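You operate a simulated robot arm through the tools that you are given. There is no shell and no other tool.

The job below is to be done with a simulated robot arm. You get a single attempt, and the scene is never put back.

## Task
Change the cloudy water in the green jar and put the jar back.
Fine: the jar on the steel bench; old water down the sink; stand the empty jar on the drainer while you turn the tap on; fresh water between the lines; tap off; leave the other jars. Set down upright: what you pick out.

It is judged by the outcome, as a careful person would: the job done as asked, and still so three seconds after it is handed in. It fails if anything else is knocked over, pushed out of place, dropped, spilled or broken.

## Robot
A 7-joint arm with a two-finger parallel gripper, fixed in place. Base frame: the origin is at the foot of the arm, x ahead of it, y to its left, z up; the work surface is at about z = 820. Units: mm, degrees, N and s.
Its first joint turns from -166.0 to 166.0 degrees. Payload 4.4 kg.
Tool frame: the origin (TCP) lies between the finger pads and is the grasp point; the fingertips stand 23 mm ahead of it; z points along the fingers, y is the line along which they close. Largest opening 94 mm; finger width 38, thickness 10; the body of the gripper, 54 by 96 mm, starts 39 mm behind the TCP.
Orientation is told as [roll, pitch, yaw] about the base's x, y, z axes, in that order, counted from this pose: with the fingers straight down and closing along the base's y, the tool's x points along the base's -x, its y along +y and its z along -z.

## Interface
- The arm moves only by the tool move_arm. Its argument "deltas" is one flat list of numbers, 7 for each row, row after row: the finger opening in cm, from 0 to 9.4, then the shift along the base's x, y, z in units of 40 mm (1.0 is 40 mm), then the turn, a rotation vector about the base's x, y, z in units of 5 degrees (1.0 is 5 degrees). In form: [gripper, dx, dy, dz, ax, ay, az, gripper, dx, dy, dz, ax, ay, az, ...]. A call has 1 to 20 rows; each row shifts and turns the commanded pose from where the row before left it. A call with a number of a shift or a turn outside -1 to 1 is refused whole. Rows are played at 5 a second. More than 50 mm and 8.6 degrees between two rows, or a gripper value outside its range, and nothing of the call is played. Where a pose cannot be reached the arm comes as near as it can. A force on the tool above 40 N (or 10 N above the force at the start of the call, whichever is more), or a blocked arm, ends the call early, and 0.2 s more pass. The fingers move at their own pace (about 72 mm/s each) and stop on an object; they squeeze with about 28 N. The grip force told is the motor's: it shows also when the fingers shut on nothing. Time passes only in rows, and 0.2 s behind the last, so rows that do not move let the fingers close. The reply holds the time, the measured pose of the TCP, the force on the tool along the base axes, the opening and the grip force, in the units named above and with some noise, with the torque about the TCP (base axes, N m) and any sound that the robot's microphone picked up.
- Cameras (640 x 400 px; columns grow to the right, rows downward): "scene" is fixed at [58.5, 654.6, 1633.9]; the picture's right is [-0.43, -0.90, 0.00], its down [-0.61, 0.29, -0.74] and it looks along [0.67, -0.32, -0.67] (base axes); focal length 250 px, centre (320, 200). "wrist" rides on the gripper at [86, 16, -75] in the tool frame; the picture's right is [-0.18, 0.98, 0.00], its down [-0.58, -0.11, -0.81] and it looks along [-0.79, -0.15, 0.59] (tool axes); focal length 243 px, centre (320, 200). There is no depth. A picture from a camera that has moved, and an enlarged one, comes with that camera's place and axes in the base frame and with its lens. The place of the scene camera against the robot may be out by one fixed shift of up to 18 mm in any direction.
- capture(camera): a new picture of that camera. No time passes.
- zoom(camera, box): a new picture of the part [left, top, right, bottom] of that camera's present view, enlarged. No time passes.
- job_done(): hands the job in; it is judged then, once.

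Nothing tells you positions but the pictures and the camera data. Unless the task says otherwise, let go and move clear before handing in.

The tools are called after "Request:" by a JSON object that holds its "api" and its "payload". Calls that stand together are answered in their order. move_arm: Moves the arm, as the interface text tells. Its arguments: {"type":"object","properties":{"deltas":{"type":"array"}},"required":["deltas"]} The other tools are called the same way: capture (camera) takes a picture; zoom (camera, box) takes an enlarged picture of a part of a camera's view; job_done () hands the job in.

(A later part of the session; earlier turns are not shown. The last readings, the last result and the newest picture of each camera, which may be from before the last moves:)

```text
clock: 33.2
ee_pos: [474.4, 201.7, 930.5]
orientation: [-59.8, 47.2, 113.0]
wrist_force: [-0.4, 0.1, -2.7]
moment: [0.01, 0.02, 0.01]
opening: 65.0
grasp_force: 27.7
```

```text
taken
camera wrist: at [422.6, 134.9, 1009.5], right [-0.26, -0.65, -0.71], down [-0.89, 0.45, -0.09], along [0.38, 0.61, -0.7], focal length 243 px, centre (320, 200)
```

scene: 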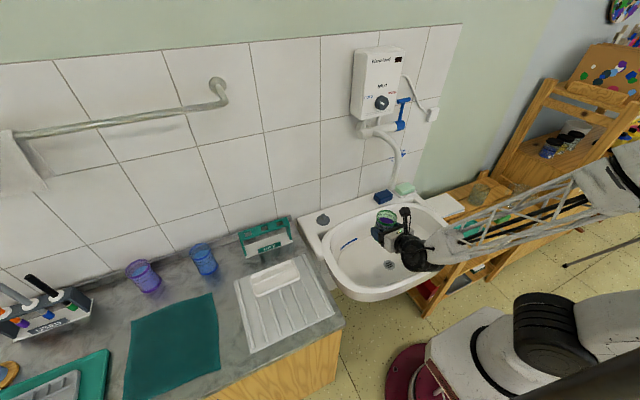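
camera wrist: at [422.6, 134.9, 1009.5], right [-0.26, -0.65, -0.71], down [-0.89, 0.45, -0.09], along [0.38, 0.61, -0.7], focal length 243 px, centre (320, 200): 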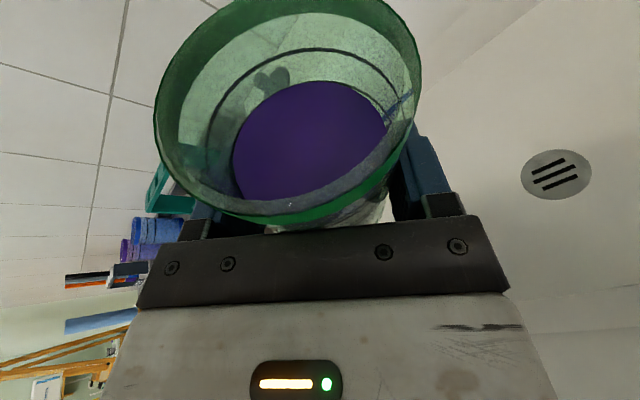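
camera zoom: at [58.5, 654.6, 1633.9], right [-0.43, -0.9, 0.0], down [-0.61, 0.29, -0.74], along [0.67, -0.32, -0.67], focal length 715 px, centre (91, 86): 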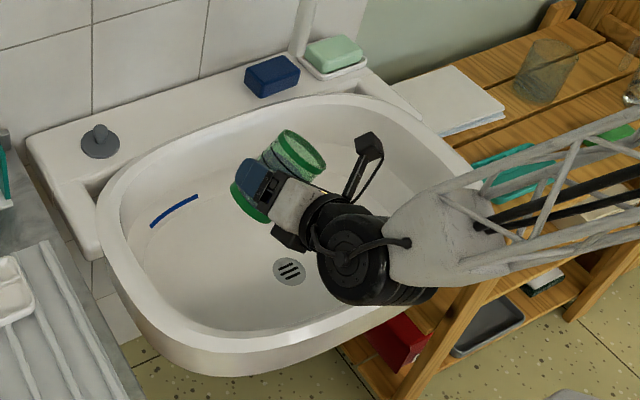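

The roll works (about 39° so far) and the mouth is well over the bowl. I continue rolling slowly.

Request:
{"api": "move_arm", "payload": {"deltas": [5.5, 0, 0, 0, 0.47, 0, -0.171, 5.5, 0, 0, 0, 0.47, 0, -0.171, 5.5, 0, 0, 0, 0.47, 0, -0.171, 5.5, 0, 0, 0, 0.47, 0, -0.171, 5.5, 0, 0, 0, 0.47, 0, -0.171, 5.5, 0, 0, 0, 0.47, 0, -0.171, 5.5, 0, 0, 0, 0.47, 0, -0.171, 5.5, 0, 0, 0, 0.47, 0, -0.171, 5.5, 0, 0, 0, 0.47, 0, -0.171, 5.5, 0, 0, 0, 0.47, 0, -0.171, 5.5, 0, 0, 0, 0.47, 0, -0.171, 5.5, 0, 0, 0, 0.47, 0, -0.171, 5.5, 0, 0, 0, 0.47, 0, -0.171, 5.5, 0, 0, 0, 0.47, 0, -0.171, 5.5, 0, 0, 0, 0.47, 0, -0.171, 5.5, 0, 0, 0, 0.47, 0, -0.171]}}

Request:
{"api": "zoom", "payload": {"camera": "scene", "box": [320, 170, 480, 310]}}

Request:
{"api": "capture", "payload": {"camera": "wrist"}}

```text
clock: 36.6
ee_pos: [474.5, 199.6, 930.6]
orientation: [-69.5, 10.6, 93.8]
wrist_force: [0.4, -0.4, -1.5]
moment: [-0.02, -0.03, 0.02]
opening: 65.1
grasp_force: 28.0
```

```text
2.86 times, centred on (400, 240) of scene
camera zoom: at [58.5, 654.6, 1633.9], right [-0.43, -0.9, 0.0], down [-0.61, 0.29, -0.74], along [0.67, -0.32, -0.67], focal length 715 px, centre (91, 86)
```

zoom: 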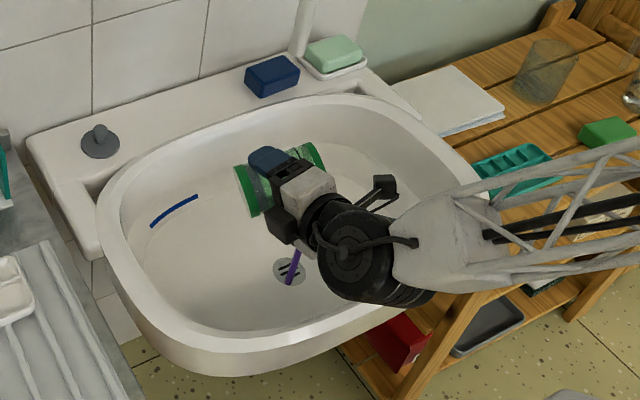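

```text
taken
camera wrist: at [403.4, 113.0, 956.6], right [-0.34, -0.01, -0.94], down [-0.76, 0.59, 0.27], along [0.55, 0.81, -0.21], focal length 243 px, centre (320, 200)
```

wrist: 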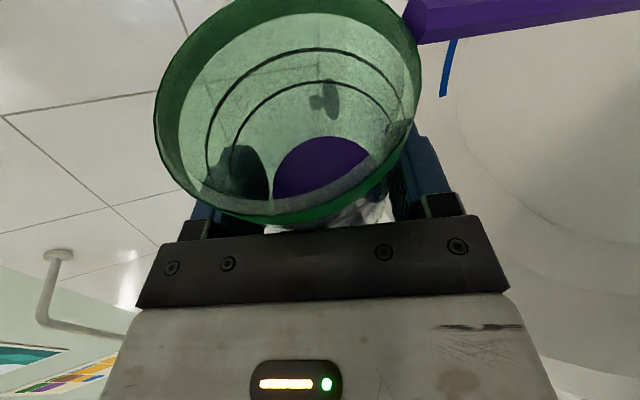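

Purple water is flowing in a stream straight to the drain. I keep rolling further and hold so that it empties completely.

Request:
{"api": "move_arm", "payload": {"deltas": [5.5, 0, 0, 0, 0.47, 0, -0.171, 5.5, 0, 0, 0, 0.47, 0, -0.171, 5.5, 0, 0, 0, 0.47, 0, -0.171, 5.5, 0, 0, 0, 0.47, 0, -0.171, 5.5, 0, 0, 0, 0.705, 0, -0.257, 5.5, 0, 0, 0, 0.705, 0, -0.257, 5.5, 0, 0, 0, 0.705, 0, -0.257, 5.5, 0, 0, 0, 0.705, 0, -0.257, 5.5, 0, 0, 0, 0.705, 0, -0.257, 5.5, 0, 0, 0, 0.705, 0, -0.257, 5.5, 0, 0, 0, 0.705, 0, -0.257, 5.5, 0, 0, 0, 0.705, 0, -0.257, 5.5, 0, 0, 0, 0.705, 0, -0.257, 5.5, 0, 0, 0, 0.705, 0, -0.257, 5.5, 0, 0, 0, 0, 0, 0, 5.5, 0, 0, 0, 0, 0, 0, 5.5, 0, 0, 0, 0, 0, 0, 5.5, 0, 0, 0, 0, 0, 0]}}

Request:
{"api": "zoom", "payload": {"camera": "scene", "box": [320, 170, 480, 310]}}

Request:
{"api": "capture", "payload": {"camera": "wrist"}}

```text
clock: 40.4
ee_pos: [472.7, 199.6, 930.7]
orientation: [-65.4, -33.8, 75.8]
wrist_force: [-0.1, -0.3, -0.5]
moment: [-0.01, 0.01, 0.02]
opening: 65.2
grasp_force: 28.6
```

```text
2.86 times, centred on (400, 240) of scene
camera zoom: at [58.5, 654.6, 1633.9], right [-0.43, -0.9, 0.0], down [-0.61, 0.29, -0.74], along [0.67, -0.32, -0.67], focal length 715 px, centre (91, 86)
```

zoom: 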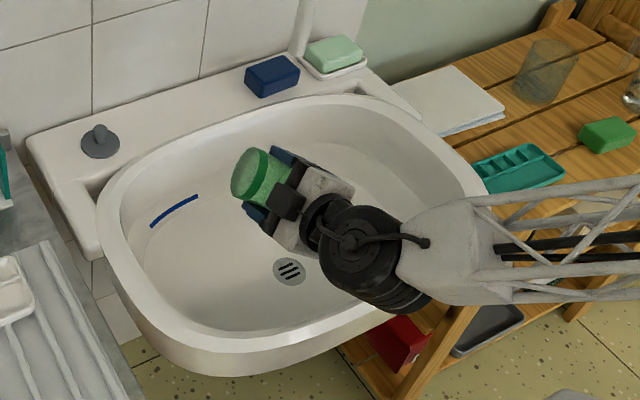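

```text
taken
camera wrist: at [380.4, 141.4, 895.9], right [-0.23, 0.73, -0.64], down [-0.61, 0.41, 0.68], along [0.76, 0.55, 0.35], focal length 243 px, centre (320, 200)
```

wrist: 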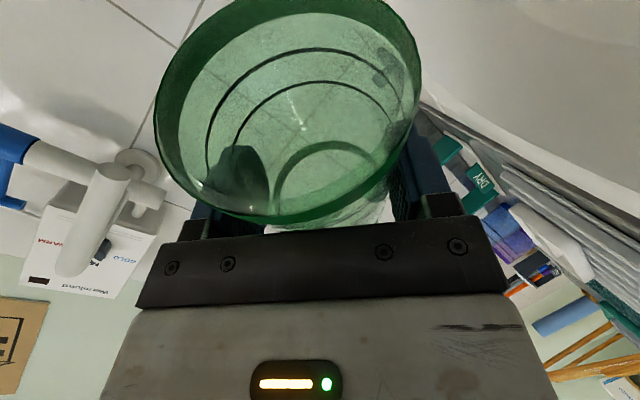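

The jar is empty. Before rolling back I look at the tap from this useful angle, to place the spout outlet.

Request:
{"api": "zoom", "payload": {"camera": "wrist", "box": [0, 100, 200, 310]}}

Request:
{"api": "zoom", "payload": {"camera": "scene", "box": [350, 110, 430, 210]}}

```text
1.90 times, centred on (100, 205) of wrist
camera zoom: at [380.4, 141.4, 895.9], right [-0.23, 0.73, -0.64], down [-0.61, 0.41, 0.68], along [0.76, 0.55, 0.35], focal length 462 px, centre (739, 190)
```

zoom: 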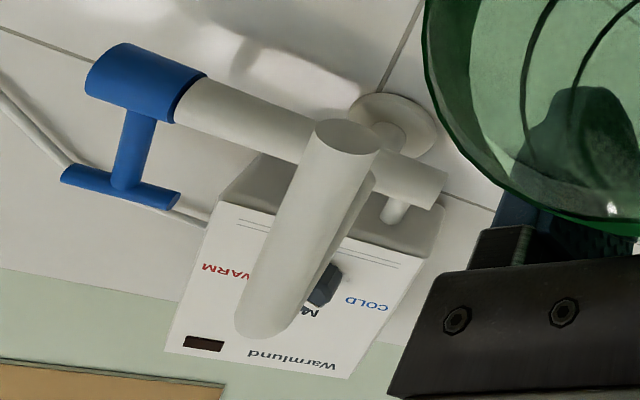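

```text
4.00 times, centred on (390, 160) of scene
camera zoom: at [58.5, 654.6, 1633.9], right [-0.43, -0.9, 0.0], down [-0.61, 0.29, -0.74], along [0.67, -0.32, -0.67], focal length 1002 px, centre (40, 360)
```

zoom: 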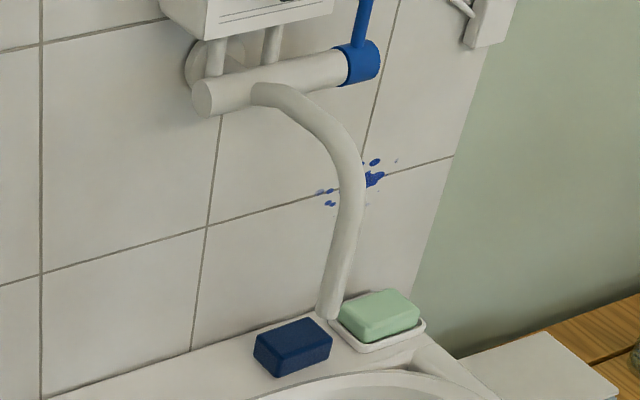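

The outlet looks to be near (564, 122, 1050). The jar is empty, so I roll it back upright while still over the sink.

Request:
{"api": "move_arm", "payload": {"deltas": [5.5, 0, 0, 0, -0.47, 0, 0.171, 5.5, 0, 0, 0, -0.94, 0, 0.342, 5.5, 0, 0, 0, -0.94, 0, 0.342, 5.5, 0, 0, 0, -0.94, 0, 0.342, 5.5, 0, 0, 0, -0.94, 0, 0.342, 5.5, 0, 0, 0, -0.94, 0, 0.342, 5.5, 0, 0, 0, -0.94, 0, 0.342, 5.5, 0, 0, 0, -0.94, 0, 0.342, 5.5, 0, 0, 0, -0.94, 0, 0.342, 5.5, 0, 0, 0, -0.94, 0, 0.342, 5.5, 0, 0, 0, -0.94, 0, 0.342, 5.5, 0, 0, 0, -0.94, 0, 0.342, 5.5, 0, 0, 0, -0.94, 0, 0.342, 5.5, 0, 0, 0, -0.94, 0, 0.342, 5.5, 0, 0, 0, -0.94, 0, 0.342, 5.5, 0, 0, 0, -0.94, 0, 0.342, 5.5, 0, 0, 0, -0.94, 0, 0.342]}}

Request:
{"api": "move_arm", "payload": {"deltas": [5.5, 0, 0, 0, -0.94, 0, 0.342, 5.5, 0, 0, 0, -0.94, 0, 0.342, 5.5, 0, 0, 0, -0.94, 0, 0.342, 5.5, 0, 0, 0, -0.94, 0, 0.342, 5.5, 0, 0, 0, -0.94, 0, 0.342, 5.5, 0, 0, 0, -0.94, 0, 0.342, 5.5, 0, 0, 0, -0.94, 0, 0.342, 5.5, 0, 0, 0, -0.94, 0, 0.342, 5.5, 0, 0, 0, -0.705, 0, 0.2565, 5.5, 0, 0, 0, 0, 0, 0, 5.5, 0, 0, 0, 0, 0, 0]}}

Request:
{"api": "capture", "payload": {"camera": "wrist"}}

Request:
{"api": "capture", "payload": {"camera": "scene"}}

```text
clock: 44.0
ee_pos: [474.0, 199.6, 931.5]
orientation: [-62.3, 42.9, 109.4]
wrist_force: [1.3, -0.1, -0.5]
moment: [0.02, -0.01, 0.04]
opening: 65.1
grasp_force: 28.0
```

```text
clock: 46.4
ee_pos: [475.0, 201.7, 930.5]
orientation: [0.2, 70.2, 180.0]
wrist_force: [-0.6, 1.1, -1.4]
moment: [0.02, -0.03, 0.04]
opening: 64.9
grasp_force: 27.6
```

```text
taken
camera wrist: at [432.2, 185.6, 1036.7], right [-0.06, -0.98, -0.17], down [-0.96, 0.11, -0.27], along [0.29, 0.15, -0.95], focal length 243 px, centre (320, 200)
```

wrist: 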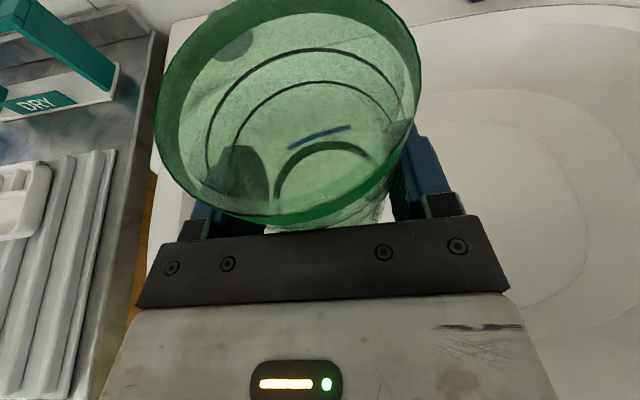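

```text
taken
```

scene: 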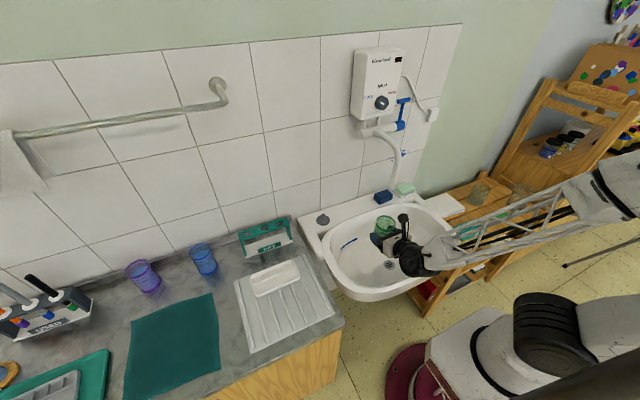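

The jar is upright and empty. I carry it over the front part of the drainer, clear of the white tray.

Request:
{"api": "move_arm", "payload": {"deltas": [5.5, -0.05, 0.3, 0.4, 0, 0, 0, 5.5, -0.1, 0.6, 0.4, 0, 0, 0, 5.5, -0.11, 0.8, 0.3, 0, 0, 0, 5.5, -0.11, 0.85, 0.2, 0, 0, 0, 5.5, -0.11, 0.85, 0.15, 0, 0, 0, 5.5, -0.11, 0.85, 0.1, 0, 0, 0, 5.5, -0.11, 0.85, 0.05, 0, 0, 0, 5.5, -0.11, 0.85, 0.05, 0, 0, 0, 5.5, -0.11, 0.85, 0.05, 0, 0, 0, 5.5, -0.11, 0.85, 0.05, 0, 0, 0, 5.5, -0.11, 0.85, 0, 0, 0, 0, 5.5, -0.11, 0.75, 0, 0, 0, 0, 5.5, 0, 0.5, 0, 0, 0, 0, 5.5, 0, 0, 0, 0, 0, 0]}}

Request:
{"api": "capture", "payload": {"camera": "wrist"}}

Request:
{"api": "zoom", "payload": {"camera": "scene", "box": [220, 240, 360, 360]}}

```text
clock: 49.4
ee_pos: [422.3, 591.7, 1002.6]
orientation: [0.1, 70.2, 179.9]
wrist_force: [-0.1, 0.0, -0.5]
moment: [0.01, 0.01, 0.01]
opening: 65.0
grasp_force: 28.1
```

```text
taken
camera wrist: at [380.8, 576.4, 1107.6], right [-0.06, -0.98, -0.17], down [-0.96, 0.11, -0.27], along [0.29, 0.15, -0.95], focal length 243 px, centre (320, 200)
```

wrist: 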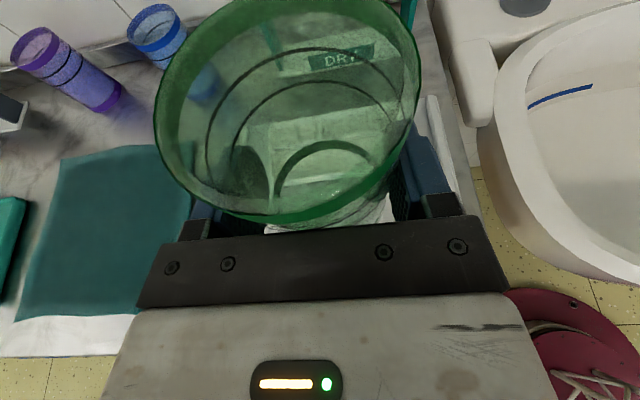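

```text
3.33 times, centred on (290, 300) of scene
camera zoom: at [58.5, 654.6, 1633.9], right [-0.43, -0.9, 0.0], down [-0.61, 0.29, -0.74], along [0.67, -0.32, -0.67], focal length 835 px, centre (420, -133)
```

zoom: 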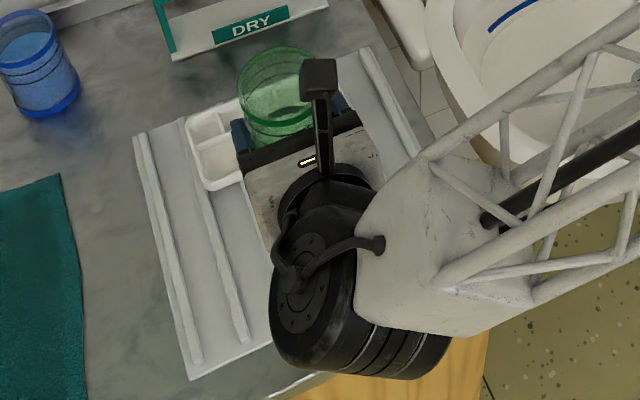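

Rib spacing is about 41 mm, with ribs near y≈553 and 594, so I will stand the jar between them at y≈573.5, x≈422. I shift and lower to just above the drainer.

Request:
{"api": "move_arm", "payload": {"deltas": [5.5, 0, -0.23, -0.3, 0, 0, 0, 5.5, 0, -0.22, -0.6, 0, 0, 0, 5.5, 0, 0, -0.7, 0, 0, 0, 5.5, 0, 0, -0.6, 0, 0, 0, 5.5, 0, 0, -0.4, 0, 0, 0, 5.5, 0, 0, -0.2, 0, 0, 0, 5.5, 0, 0, 0, 0, 0, 0]}}

Request:
{"api": "capture", "payload": {"camera": "wrist"}}

Request:
{"api": "zoom", "payload": {"camera": "scene", "box": [220, 240, 360, 360]}}

```text
clock: 51.0
ee_pos: [422.3, 572.9, 886.5]
orientation: [0.0, 70.2, 180.0]
wrist_force: [-0.6, 0.0, 0.2]
moment: [0.0, -0.01, 0.03]
opening: 64.8
grasp_force: 27.5
```

```text
taken
camera wrist: at [380.6, 557.3, 993.5], right [-0.06, -0.98, -0.17], down [-0.96, 0.11, -0.27], along [0.29, 0.15, -0.95], focal length 243 px, centre (320, 200)
```

wrist: 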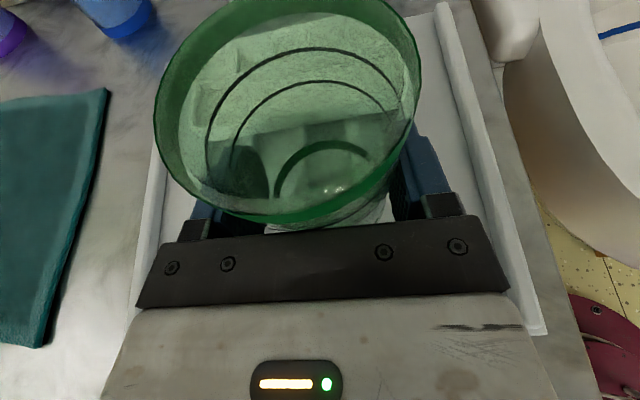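

```text
3.33 times, centred on (290, 300) of scene
camera zoom: at [58.5, 654.6, 1633.9], right [-0.43, -0.9, 0.0], down [-0.61, 0.29, -0.74], along [0.67, -0.32, -0.67], focal length 835 px, centre (420, -133)
```

zoom: 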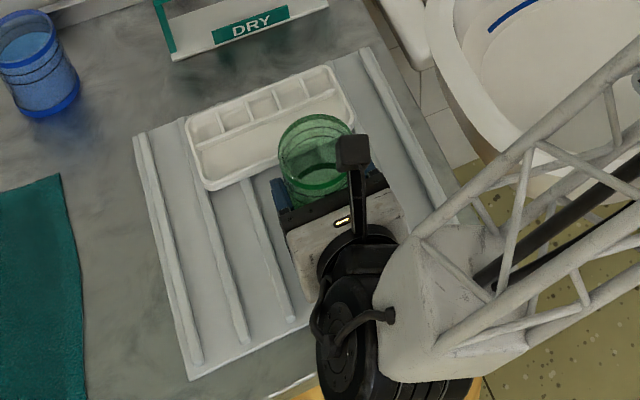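

Alignment between ribs is good (within 2 mm). I lower in small steps, checking for contact force.

Request:
{"api": "move_arm", "payload": {"deltas": [5.5, 0, 0, -0.075, 0, 0, 0, 5.5, 0, 0, -0.075, 0, 0, 0, 5.5, 0, 0, -0.075, 0, 0, 0, 5.5, 0, 0, 0, 0, 0, 0]}}

Request:
{"api": "move_arm", "payload": {"deltas": [5.5, 0, 0, -0.05, 0, 0, 0, 5.5, 0, 0, -0.05, 0, 0, 0, 5.5, 0, 0, 0, 0, 0, 0]}}

```text
clock: 52.0
ee_pos: [423.6, 573.3, 879.5]
orientation: [0.0, 70.2, 179.9]
wrist_force: [-0.3, 0.6, -1.2]
moment: [0.01, 0.02, -0.01]
opening: 64.8
grasp_force: 28.2
```

```text
clock: 52.8
ee_pos: [424.1, 572.9, 876.7]
orientation: [-0.2, 70.2, 179.7]
wrist_force: [0.7, 0.4, 11.8]
moment: [-0.15, 0.3, -0.04]
opening: 64.9
grasp_force: 28.0
```

Contact with the drainer at TCP z≈876.7 (about 12 N). I ease off half a millimetre, then open the fingers gently.

Request:
{"api": "move_arm", "payload": {"deltas": [5.5, 0, 0, 0.015, 0, 0, 0, 5.5, 0, 0, 0, 0, 0, 0]}}

Request:
{"api": "move_arm", "payload": {"deltas": [6.6, 0, 0, 0, 0, 0, 0, 6.9, 0, 0, 0, 0, 0, 0, 7.4, 0, 0, 0, 0, 0, 0, 8.2, 0, 0, 0, 0, 0, 0, 8.6, 0, 0, 0, 0, 0, 0, 8.6, 0, 0, 0, 0, 0, 0]}}

Request:
{"api": "capture", "payload": {"camera": "wrist"}}

Request:
{"api": "zoom", "payload": {"camera": "scene", "box": [220, 240, 360, 360]}}

```text
clock: 53.4
ee_pos: [423.7, 572.1, 874.9]
orientation: [0.1, 70.2, -180.1]
wrist_force: [0.5, 0.6, -0.8]
moment: [0.01, 0.04, 0.01]
opening: 65.1
grasp_force: 27.8
```

```text
clock: 54.8
ee_pos: [424.2, 572.0, 875.7]
orientation: [-0.1, 70.2, 179.9]
wrist_force: [0.7, -0.3, -0.2]
moment: [0.0, -0.02, 0.02]
opening: 86.0
grasp_force: 0.1
```

```text
taken
camera wrist: at [382.3, 556.5, 982.5], right [-0.06, -0.98, -0.17], down [-0.96, 0.11, -0.27], along [0.29, 0.15, -0.95], focal length 243 px, centre (320, 200)
```

wrist: 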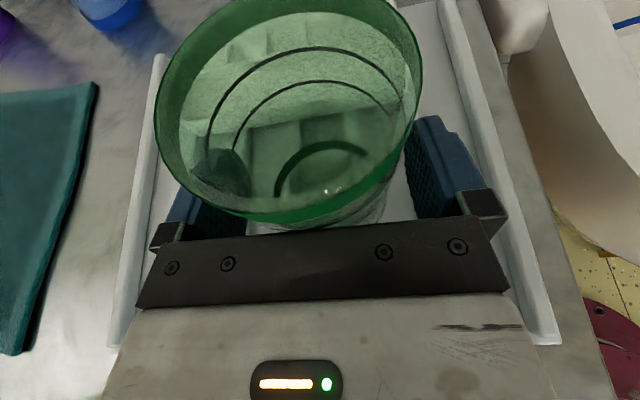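

```text
3.33 times, centred on (290, 300) of scene
camera zoom: at [58.5, 654.6, 1633.9], right [-0.43, -0.9, 0.0], down [-0.61, 0.29, -0.74], along [0.67, -0.32, -0.67], focal length 835 px, centre (420, -133)
```

zoom: 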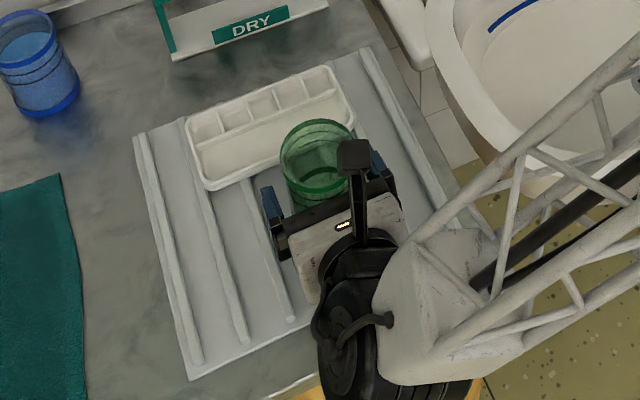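

The jar stands on the drainer. I back the open hand straight out along the tool axis before heading to the tap lever.

Request:
{"api": "move_arm", "payload": {"deltas": [8.6, -0.235, 0, 0.0855, 0, 0, 0, 8.6, -0.235, 0, 0.0855, 0, 0, 0, 8.6, -0.47, 0, 0.171, 0, 0, 0, 8.6, -0.47, 0, 0.171, 0, 0, 0, 8.6, -0.47, 0, 0.171, 0, 0, 0, 8.6, -0.47, 0, 0.171, 0, 0, 0, 8.6, -0.47, 0, 0.171, 0, 0, 0, 8.6, 0, 0, 0, 0, 0, 0]}}

Request:
{"api": "capture", "payload": {"camera": "wrist"}}

Request:
{"api": "capture", "payload": {"camera": "scene"}}

```text
clock: 56.6
ee_pos: [317.8, 565.1, 896.3]
orientation: [5.3, 69.7, -175.6]
wrist_force: [0.4, -0.1, 0.2]
moment: [0.0, 0.0, -0.03]
opening: 85.9
grasp_force: 0.1
```

```text
taken
camera wrist: at [276.6, 553.7, 1002.2], right [-0.08, -0.99, -0.14], down [-0.96, 0.11, -0.27], along [0.28, 0.11, -0.95], focal length 243 px, centre (320, 200)
```

wrist: 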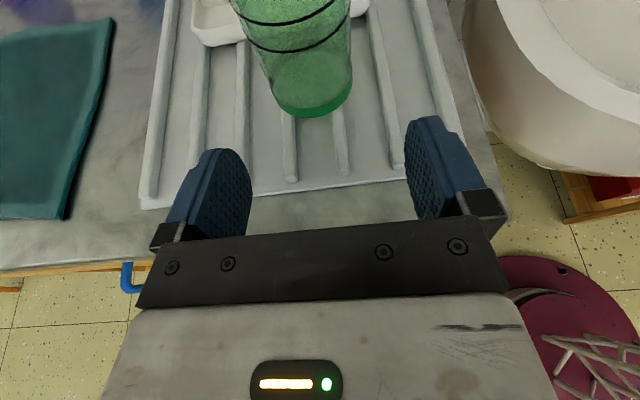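

```text
taken
```

scene: 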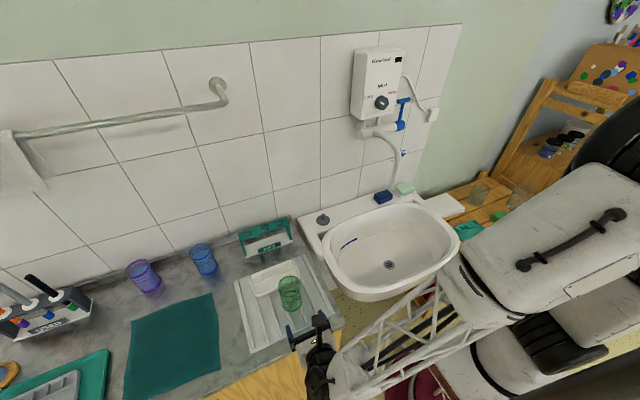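

The jar stands nicely between two ribs. The arm got slightly cramped there, so I now rise and swing toward the tap over the front of the sink.

Request:
{"api": "move_arm", "payload": {"deltas": [8.6, 0.1, 0, 0.6, 0, 0, 0, 8.6, 0.225, -0.3, 0.7, 0, 0, 0, 8.6, 0.225, -0.6, 0.6, 0, 0, 0, 8.6, 0.225, -0.75, 0.55, 0, 0, 0, 8.6, 0.225, -0.75, 0.55, 0, 0, 0, 8.6, 0.225, -0.75, 0.55, 0, 0, 0, 6.0, 0.225, -0.75, 0.55, 0, 0, 0, 5.0, 0.225, -0.75, 0.55, 0, 0, 0, 4.0, 0.225, -0.75, 0.55, 0, 0, 0, 4.0, 0.225, -0.75, 0.55, 0, 0, 0, 4.0, 0.225, -0.75, 0.55, 0, 0, 0, 4.0, 0, 0, 0, 0, 0, 0]}}

Request:
{"api": "capture", "payload": {"camera": "scene"}}

Request:
{"api": "capture", "payload": {"camera": "wrist"}}

```text
clock: 59.2
ee_pos: [406.8, 294.2, 1168.0]
orientation: [0.0, 70.2, 179.9]
wrist_force: [-0.3, 0.8, -0.2]
moment: [0.02, -0.03, -0.04]
opening: 40.0
grasp_force: 0.1
```

```text
taken
```

scene: 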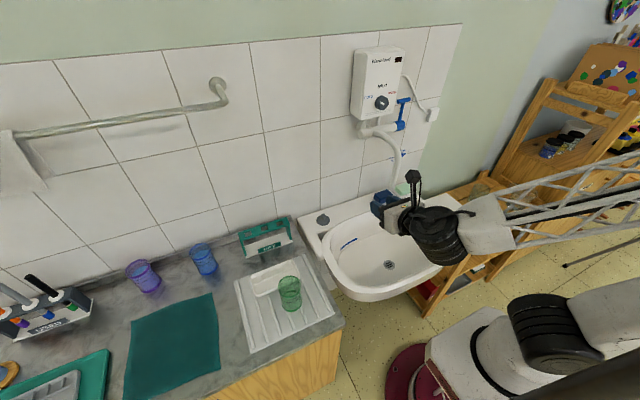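

```text
taken
camera wrist: at [365.4, 279.4, 1274.5], right [-0.06, -0.98, -0.17], down [-0.96, 0.11, -0.27], along [0.29, 0.15, -0.95], focal length 243 px, centre (320, 200)
```

wrist: 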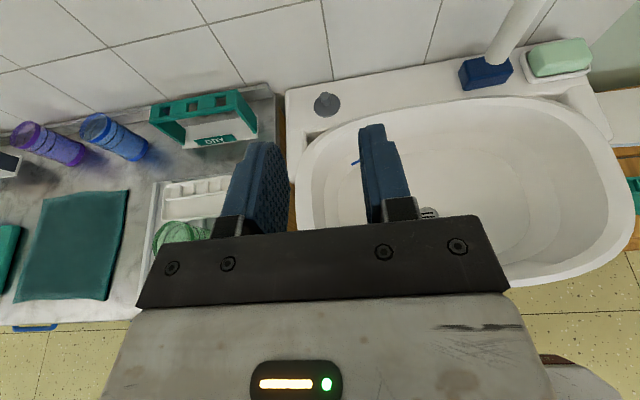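

Request:
{"api": "zoom", "payload": {"camera": "wrist", "box": [440, 0, 600, 100]}}

Request:
{"api": "zoom", "payload": {"camera": "scene", "box": [375, 150, 415, 200]}}

```text
4.00 times, centred on (520, 50) of wrist
camera zoom: at [365.4, 279.4, 1274.5], right [-0.06, -0.98, -0.17], down [-0.96, 0.11, -0.27], along [0.29, 0.15, -0.95], focal length 970 px, centre (-480, 800)
```

zoom: 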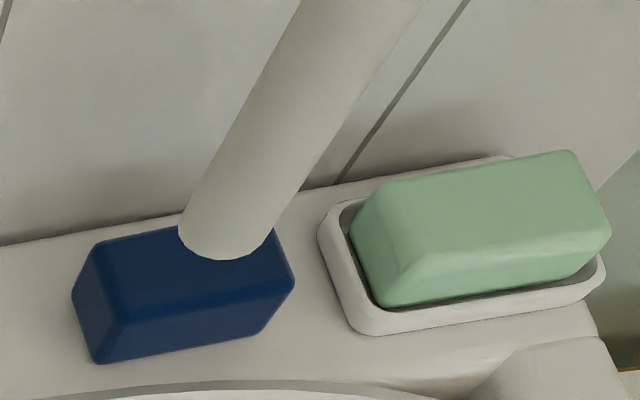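

```text
8.00 times, centred on (395, 175) of scene
camera zoom: at [58.5, 654.6, 1633.9], right [-0.43, -0.9, 0.0], down [-0.61, 0.29, -0.74], along [0.67, -0.32, -0.67], focal length 2003 px, centre (-280, 400)
```

zoom: 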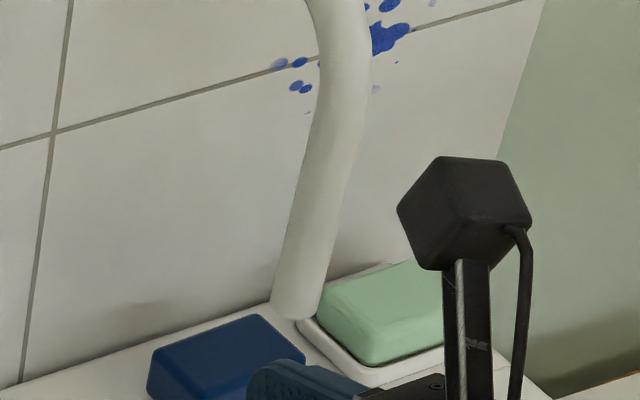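

The outlet triangulates to about (563.5, 121.6, 1045). Next I go in front of the lever, pitching the hand slightly upward so the wrist camera can see it.

Request:
{"api": "move_arm", "payload": {"deltas": [4.0, 0.1, -0.705, 0.2275, 0, 0, 0, 4.0, 0.15, -0.705, 0.2275, 0, -1, 0, 4.0, 0.15, -0.705, 0.2275, 0, -1, 0, 4.0, 0.15, -0.705, 0.2275, 0, -1, 0, 4.0, 0.15, -0.705, 0.2275, 0, -1, 0, 4.0, 0.15, -0.705, 0.2275, 0, -1, 0, 4.0, 0.15, -0.705, 0.2275, 0, -1, 0, 4.0, 0.15, -0.705, 0.2275, 0, -1, 0, 4.0, 0.15, -0.705, 0.2275, 0, -1, 0, 4.0, 0.15, -0.705, 0.2275, 0, -1, 0, 4.0, 0, 0, 0, 0, 0, 0]}}

Request:
{"api": "capture", "payload": {"camera": "wrist"}}

Request:
{"api": "capture", "payload": {"camera": "scene"}}

```text
clock: 61.8
ee_pos: [492.0, 54.0, 1213.7]
orientation: [177.4, 71.1, -3.4]
wrist_force: [-0.3, -1.1, 0.5]
moment: [0.0, 0.03, 0.0]
opening: 40.0
grasp_force: 0.0
out of reach, approached as far as the arm can: row 10
stopped in row 11: the arm was blocked; the commanded pose is now the measured one
```

```text
taken
camera wrist: at [391.9, 41.4, 1271.3], right [0.04, -0.99, -0.16], down [-0.57, 0.11, -0.81], along [0.82, 0.13, -0.56], focal length 243 px, centre (320, 200)
```

wrist: 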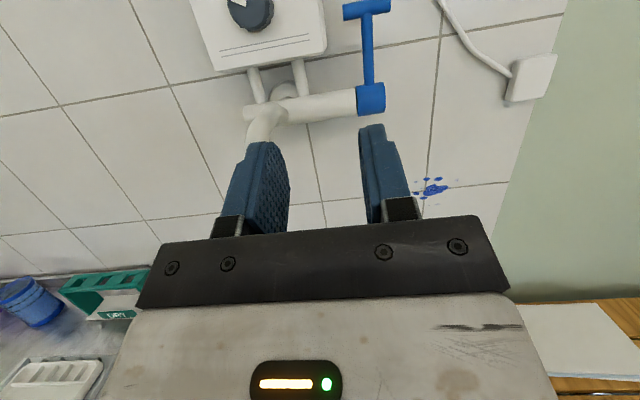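

```text
taken
```

scene: 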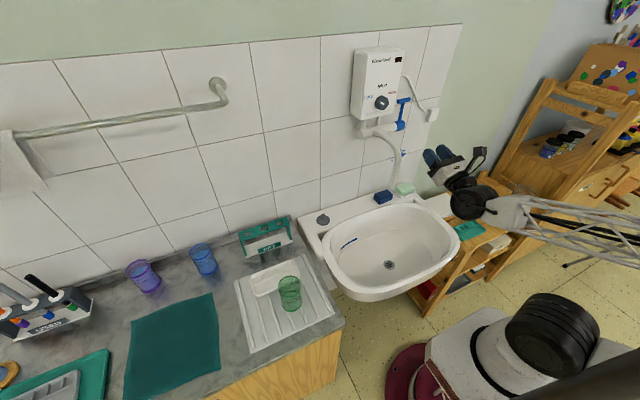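

The arm hit a reach limit at this upward pitch, but it's now giving a clear view of the lever. I enlarge it to measure.

Request:
{"api": "zoom", "payload": {"camera": "wrist", "box": [290, 0, 450, 100]}}

Request:
{"api": "zoom", "payload": {"camera": "scene", "box": [380, 85, 430, 140]}}

Request:
{"api": "zoom", "payload": {"camera": "scene", "box": [400, 120, 640, 300]}}

```text
4.00 times, centred on (370, 50) of wrist
camera zoom: at [391.9, 41.4, 1271.3], right [0.04, -0.99, -0.16], down [-0.57, 0.11, -0.81], along [0.82, 0.13, -0.56], focal length 970 px, centre (120, 800)
```

zoom: 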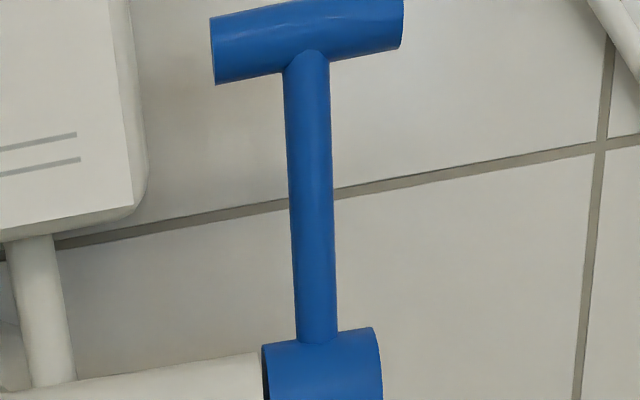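

```text
7.27 times, centred on (405, 112) of scene
camera zoom: at [58.5, 654.6, 1633.9], right [-0.43, -0.9, 0.0], down [-0.61, 0.29, -0.74], along [0.67, -0.32, -0.67], focal length 1821 px, centre (-298, 836)
```

zoom: 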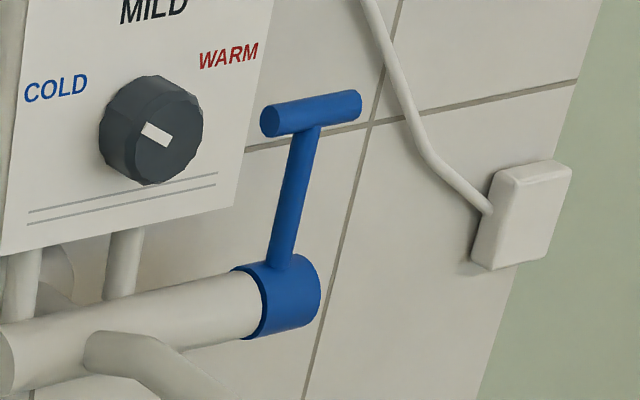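

```text
2.22 times, centred on (520, 210) of scene
camera zoom: at [58.5, 654.6, 1633.9], right [-0.43, -0.9, 0.0], down [-0.61, 0.29, -0.74], along [0.67, -0.32, -0.67], focal length 556 px, centre (-124, 178)
```

zoom: 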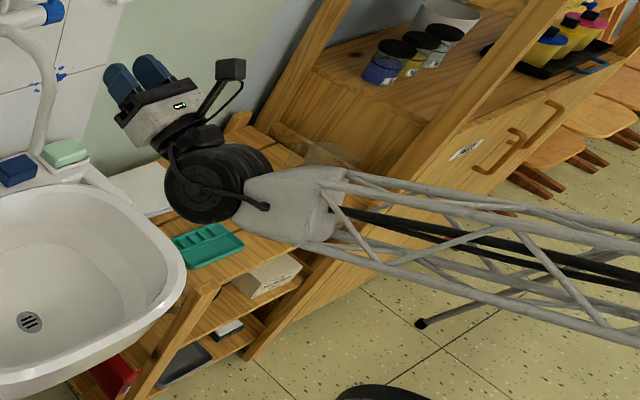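

Lever measured: T-bar about (728, 2.5, 1285), pivot about z≈1190, rod ~11 mm thick, heater side at y≈55. I level the hand (pointing +x) and line up with the rod at y≈2.5, z≈1238, still well back.

Request:
{"api": "move_arm", "payload": {"deltas": [4.0, 0, -0.25, 0.1, 0.036, 0.756, 0.036, 4.0, 0, -0.25, 0.1, 0.036, 0.756, 0.036, 4.0, 0, -0.25, 0.1, 0.036, 0.756, 0.036, 4.0, 0, -0.25, 0.1, 0.036, 0.756, 0.036, 4.0, 0, -0.25, 0.1, 0.036, 0.756, 0.036, 4.0, 0, 0, 0, 0, 0, 0]}}

Request:
{"api": "capture", "payload": {"camera": "wrist"}}

```text
clock: 63.2
ee_pos: [490.3, 14.1, 1234.9]
orientation: [2.6, 89.9, -177.7]
wrist_force: [-0.8, 0.6, 0.1]
moment: [-0.01, -0.02, -0.02]
opening: 40.0
grasp_force: 0.1
out of reach, approached as far as the arm can: row 4, 5
```

```text
taken
camera wrist: at [415.2, -2.1, 1320.7], right [-0.01, -0.98, -0.18], down [-0.81, 0.11, -0.58], along [0.59, 0.15, -0.79], focal length 243 px, centre (320, 200)
```

wrist: 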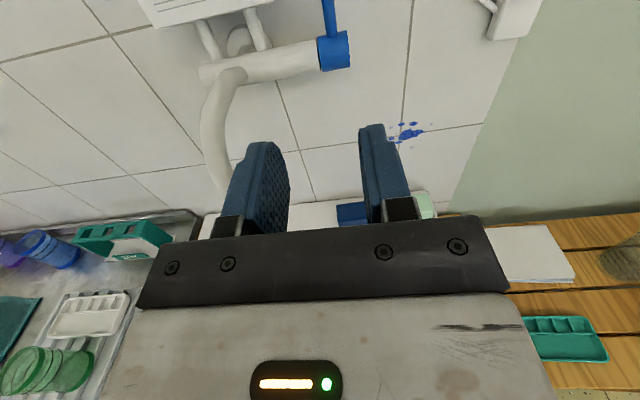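

Slightly limited at this close-in point; moving forward along +x should free it. I advance 80 mm while staying at y≈4.

Request:
{"api": "move_arm", "payload": {"deltas": [4.0, 0.5, 0, 0, 0, 0, 0, 4.0, 0.5, 0, 0, 0, 0, 0, 4.0, 0.5, 0, 0, 0, 0, 0, 4.0, 0.5, 0, 0, 0, 0, 0, 4.0, 0, 0, 0, 0, 0, 0]}}

Request:
{"api": "capture", "payload": {"camera": "wrist"}}

Request:
{"api": "zoom", "payload": {"camera": "scene", "box": [340, 60, 500, 200]}}

```text
clock: 64.4
ee_pos: [571.4, 14.9, 1238.3]
orientation: [9.8, 89.9, -170.5]
wrist_force: [0.4, -0.4, 0.4]
moment: [0.03, 0.02, 0.02]
opening: 39.8
grasp_force: 0.1
out of reach, approached as far as the arm can: row 3
```

```text
taken
camera wrist: at [494.8, 0.3, 1323.2], right [0.0, -0.98, -0.18], down [-0.81, 0.11, -0.58], along [0.59, 0.15, -0.79], focal length 243 px, centre (320, 200)
```

wrist: 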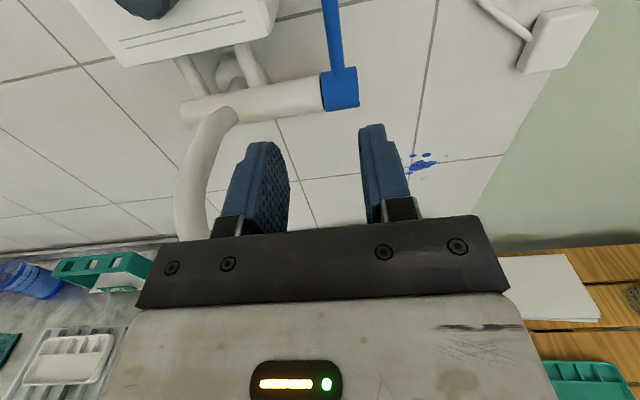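

```text
2.86 times, centred on (420, 130) of scene
camera zoom: at [58.5, 654.6, 1633.9], right [-0.43, -0.9, 0.0], down [-0.61, 0.29, -0.74], along [0.67, -0.32, -0.67], focal length 715 px, centre (34, 400)
```

zoom: 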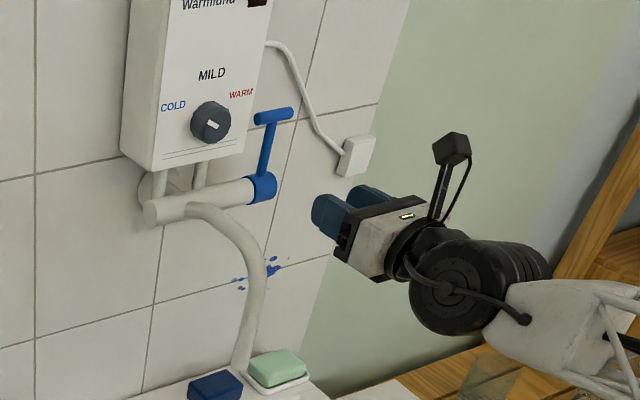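

The arm holds about 10 mm off in y, likely a wrist limit with the forearm coming from −y. I test whether turning the hand slightly toward +y frees it.

Request:
{"api": "move_arm", "payload": {"deltas": [4.0, 0, 0, 0, 0, 0, 0.8, 4.0, 0, 0, 0, 0, 0, 0.8, 4.0, 0, 0, 0, 0, 0, 0.8, 4.0, 0, 0, 0, 0, 0, 0]}}

Request:
{"api": "capture", "payload": {"camera": "wrist"}}

```text
clock: 65.4
ee_pos: [596.7, 72.0, 1244.9]
orientation: [2.3, 89.4, -172.0]
wrist_force: [-0.7, -0.6, 0.5]
moment: [0.0, 0.01, 0.0]
opening: 39.7
grasp_force: 0.1
out of reach, approached as far as the arm can: row 1, 2, 3
```

```text
taken
camera wrist: at [524.0, 49.5, 1330.8], right [0.1, -0.98, -0.18], down [-0.82, 0.03, -0.57], along [0.57, 0.21, -0.8], focal length 243 px, centre (320, 200)
```

wrist: 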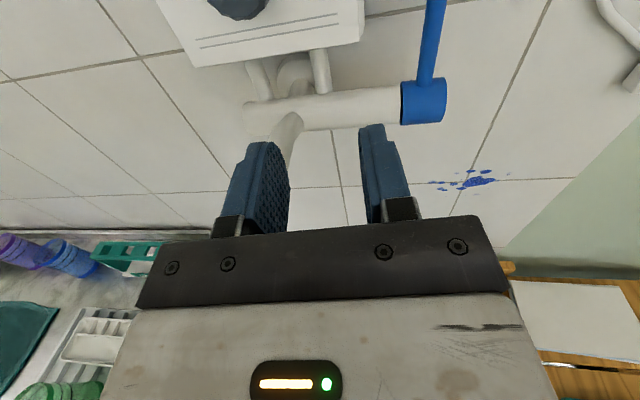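

That made it worse (the hand drifted toward the spout), so I undo the turn right away.

Request:
{"api": "move_arm", "payload": {"deltas": [4.0, 0, 0, 0, 0, 0, -0.8, 4.0, 0, 0, 0, 0, 0, -0.8, 4.0, 0, 0, 0, 0, 0, -0.8, 4.0, -0.3, 0, 0, 0, 0, 0, 4.0, 0, 0, 0, 0, 0, 0]}}

Request:
{"api": "capture", "payload": {"camera": "scene"}}

```text
clock: 66.6
ee_pos: [585.2, 71.6, 1242.9]
orientation: [3.5, 89.4, 177.2]
wrist_force: [0.8, -1.4, 0.3]
moment: [0.02, 0.06, 0.02]
opening: 39.8
grasp_force: 0.1
```

```text
taken
```

scene: 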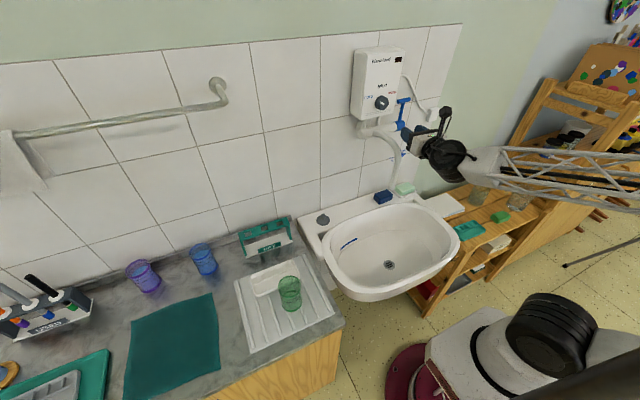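

The command was re-based to the reached pose, so I simply move back toward −y from here, watching the result.

Request:
{"api": "move_arm", "payload": {"deltas": [4.0, -0.2, -0.3, 0, 0, 0, 0, 4.0, -0.2, -0.3, 0, 0, 0, 0, 4.0, 0, -0.3, 0, 0, 0, 0, 4.0, 0, -0.3, 0, 0, 0, 0, 4.0, 0, 0, 0, 0, 0, 0]}}

Request:
{"api": "zoom", "payload": {"camera": "scene", "box": [340, 60, 640, 260]}}

```text
clock: 67.8
ee_pos: [569.0, 24.5, 1243.1]
orientation: [2.4, 89.3, 176.1]
wrist_force: [0.1, 0.2, 0.2]
moment: [0.05, 0.04, -0.04]
opening: 40.1
grasp_force: 0.2
```

```text
2.00 times, centred on (490, 160) of scene
camera zoom: at [58.5, 654.6, 1633.9], right [-0.43, -0.9, 0.0], down [-0.61, 0.29, -0.74], along [0.67, -0.32, -0.67], focal length 501 px, centre (-20, 280)
```

zoom: 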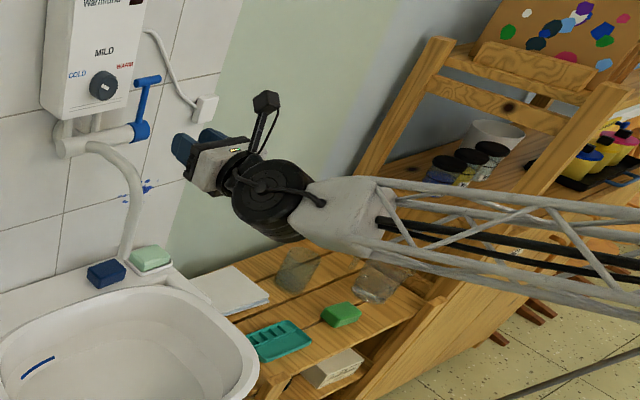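

Request:
{"api": "move_arm", "payload": {"deltas": [4.0, 0.2, -0.25, -0.05, 0, 0, 0, 4.0, 0.2, -0.25, -0.05, 0, 0, 0, 4.0, 0, 0, 0, 0, 0, 0]}}

Request:
{"api": "capture", "payload": {"camera": "wrist"}}

```text
clock: 68.6
ee_pos: [584.9, 3.4, 1239.6]
orientation: [2.7, 89.4, 176.5]
wrist_force: [-0.8, 0.8, -0.4]
moment: [0.01, 0.02, 0.01]
opening: 40.0
grasp_force: 0.1
```

```text
taken
camera wrist: at [508.6, -3.6, 1326.2], right [-0.11, -0.98, -0.18], down [-0.8, 0.2, -0.57], along [0.6, 0.08, -0.8], focal length 243 px, centre (320, 200)
```

wrist: 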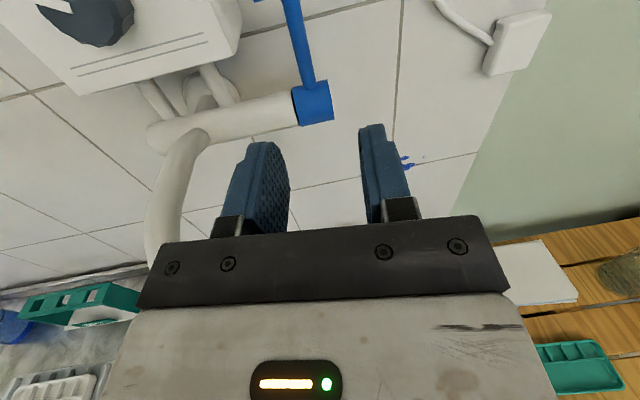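

Now aligned at y≈3.4, z≈1239, in reach. The rod is at about x≈724, y≈4; I advance in +x with the fingers open to 40 mm, in two stages.

Request:
{"api": "move_arm", "payload": {"deltas": [4.0, 0.4, 0.01, 0, 0, 0, 0, 4.0, 0.4, 0.01, 0, 0, 0, 0, 4.0, 0.4, 0.01, 0, 0, 0, 0, 4.0, 0.4, 0.01, 0, 0, 0, 0, 4.0, 0, 0, 0, 0, 0, 0]}}

Request:
{"api": "capture", "payload": {"camera": "wrist"}}

Request:
{"api": "zoom", "payload": {"camera": "scene", "box": [360, 70, 480, 170]}}

```text
clock: 69.8
ee_pos: [648.9, 6.9, 1238.9]
orientation: [2.8, 89.4, 176.6]
wrist_force: [0.5, -0.5, 0.2]
moment: [-0.01, -0.01, -0.02]
opening: 39.9
grasp_force: 0.1
```

```text
taken
camera wrist: at [572.8, -0.5, 1325.9], right [-0.11, -0.98, -0.18], down [-0.8, 0.2, -0.57], along [0.6, 0.08, -0.8], focal length 243 px, centre (320, 200)
```

wrist: 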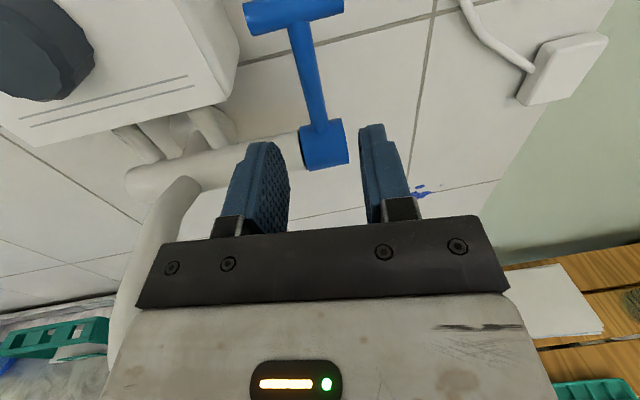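

```text
4.00 times, centred on (420, 120) of scene
camera zoom: at [58.5, 654.6, 1633.9], right [-0.43, -0.9, 0.0], down [-0.61, 0.29, -0.74], along [0.67, -0.32, -0.67], focal length 1002 px, centre (-80, 520)
```

zoom: 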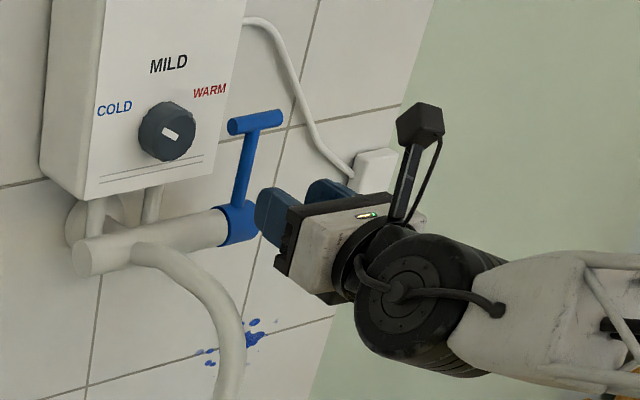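

Confirmed: rod at (726, 4.3), cap top z≈1216, T-bar z≈1285. I advance the last 64 mm so the rod sits between the pads.

Request:
{"api": "move_arm", "payload": {"deltas": [4.0, 0.4, 0, 0, 0, 0, 0, 4.0, 0.4, 0, 0, 0, 0, 0, 4.0, 0.4, -0.02, 0, 0, 0, 0, 4.0, 0.4, -0.02, 0, 0, 0, 0, 4.0, 0, 0, 0, 0, 0, 0]}}

Request:
{"api": "capture", "payload": {"camera": "wrist"}}

Request:
{"api": "zoom", "payload": {"camera": "scene", "box": [360, 70, 480, 170]}}

```text
clock: 71.0
ee_pos: [714.3, 4.7, 1240.4]
orientation: [2.0, 89.3, 175.8]
wrist_force: [0.0, 0.5, -0.1]
moment: [-0.01, 0.0, 0.01]
opening: 40.0
grasp_force: 0.1
```

```text
taken
camera wrist: at [637.7, -2.0, 1327.0], right [-0.11, -0.98, -0.18], down [-0.8, 0.2, -0.57], along [0.6, 0.08, -0.8], focal length 243 px, centre (320, 200)
```

wrist: 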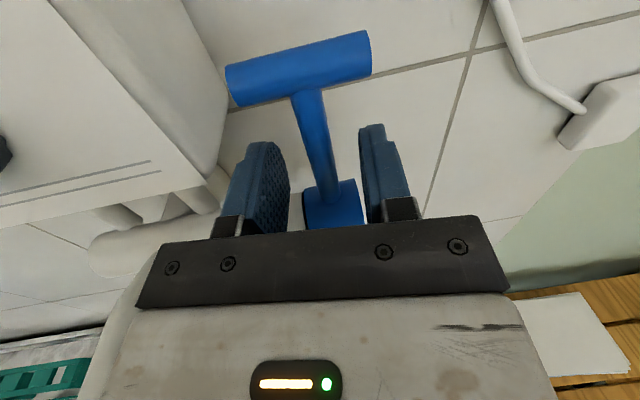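

```text
4.00 times, centred on (420, 120) of scene
camera zoom: at [58.5, 654.6, 1633.9], right [-0.43, -0.9, 0.0], down [-0.61, 0.29, -0.74], along [0.67, -0.32, -0.67], focal length 1002 px, centre (-80, 520)
```

zoom: 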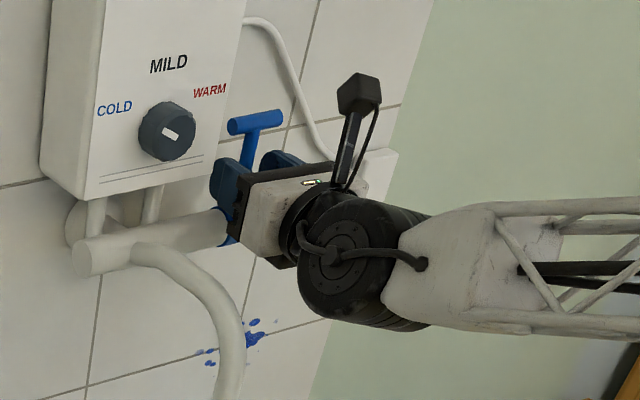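

The rod is between the pads. I close on it.

Request:
{"api": "move_arm", "payload": {"deltas": [2.0, 0, 0, 0, 0, 0, 0, 0.5, 0, 0, 0, 0, 0, 0, 0.5, 0, 0, 0, 0, 0, 0, 0.5, 0, 0, 0, 0, 0, 0]}}

Request:
{"api": "capture", "payload": {"camera": "wrist"}}

```text
clock: 72.0
ee_pos: [712.9, 4.5, 1241.0]
orientation: [0.4, 89.4, 174.0]
wrist_force: [0.4, -21.9, 0.4]
moment: [-0.02, -0.04, -0.37]
opening: 12.4
grasp_force: 45.2
```

```text
taken
camera wrist: at [637.5, -2.7, 1326.8], right [-0.11, -0.98, -0.18], down [-0.8, 0.2, -0.57], along [0.6, 0.08, -0.8], focal length 243 px, centre (320, 200)
```

wrist: 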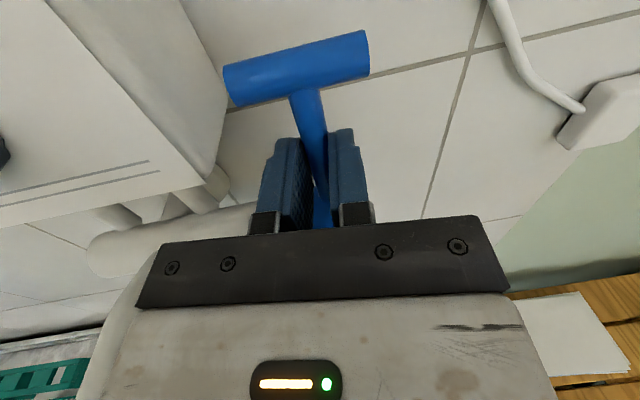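

Gripped, but with ~22 N sideways on the tool, so I shift a little toward −y to centre on the rod.

Request:
{"api": "move_arm", "payload": {"deltas": [0.5, 0, -0.03, 0, 0, 0, 0, 0.5, 0, -0.03, 0, 0, 0, 0, 0.5, 0, 0, 0, 0, 0, 0]}}

```text
clock: 72.8
ee_pos: [712.9, 4.9, 1240.1]
orientation: [6.1, 89.4, -179.9]
wrist_force: [9.9, 11.8, 1.5]
moment: [0.43, -0.51, 0.21]
opening: 12.6
grasp_force: 44.5
stopped in row 3: the force on the tool passed its limit at 42 N (the readings are from after the stop); the commanded pose is now the measured one
```

Request:
{"api": "move_arm", "payload": {"deltas": [1.6, 0, 0, 0, 0, 0, 0, 1.6, 0, 0, 0, 0, 0, 0]}}

Request:
{"api": "capture", "payload": {"camera": "wrist"}}

Request:
{"api": "zoom", "payload": {"camera": "wrist", "box": [220, 80, 420, 240]}}

```text
clock: 73.4
ee_pos: [711.8, 4.1, 1240.2]
orientation: [5.9, 89.5, 179.6]
wrist_force: [0.1, 0.6, -0.7]
moment: [0.01, -0.01, 0.02]
opening: 16.0
grasp_force: 0.1
```

```text
taken
camera wrist: at [636.5, -3.6, 1326.9], right [-0.11, -0.98, -0.18], down [-0.8, 0.2, -0.57], along [0.6, 0.08, -0.8], focal length 243 px, centre (320, 200)
```

wrist: 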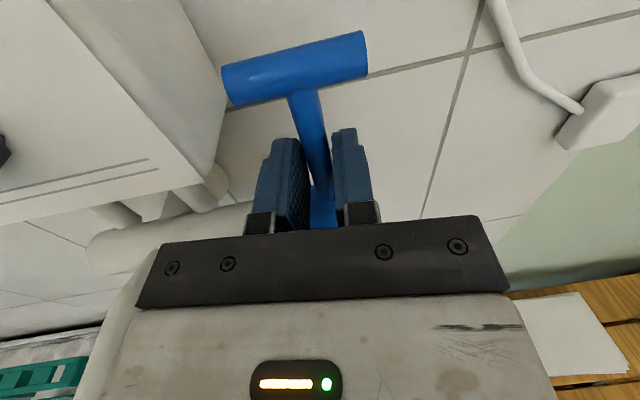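

```text
2.50 times, centred on (320, 160) of wrist
camera zoom: at [636.5, -3.6, 1326.9], right [-0.11, -0.98, -0.18], down [-0.8, 0.2, -0.57], along [0.6, 0.08, -0.8], focal length 606 px, centre (320, 300)
```

zoom: 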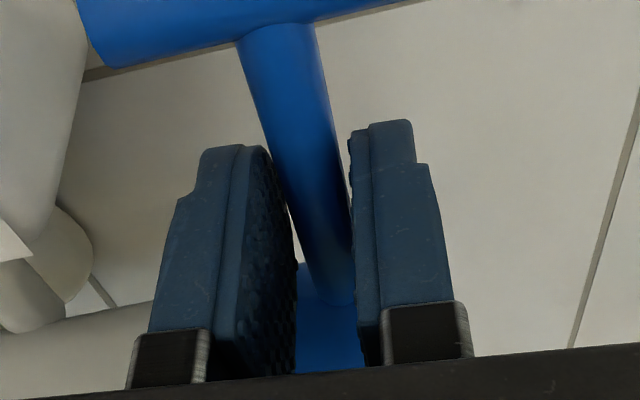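

Request:
{"api": "move_arm", "payload": {"deltas": [1.0, 0, 0, 0, 0, 0, 0, 0.9, 0, 0, 0, 0, 0, 0, 0.9, 0, 0, 0, 0, 0, 0]}}

```text
clock: 74.2
ee_pos: [712.1, 4.5, 1238.6]
orientation: [6.4, 89.3, -179.7]
wrist_force: [1.5, 11.4, 0.5]
moment: [0.19, -0.02, 0.18]
opening: 13.8
grasp_force: 5.2
```

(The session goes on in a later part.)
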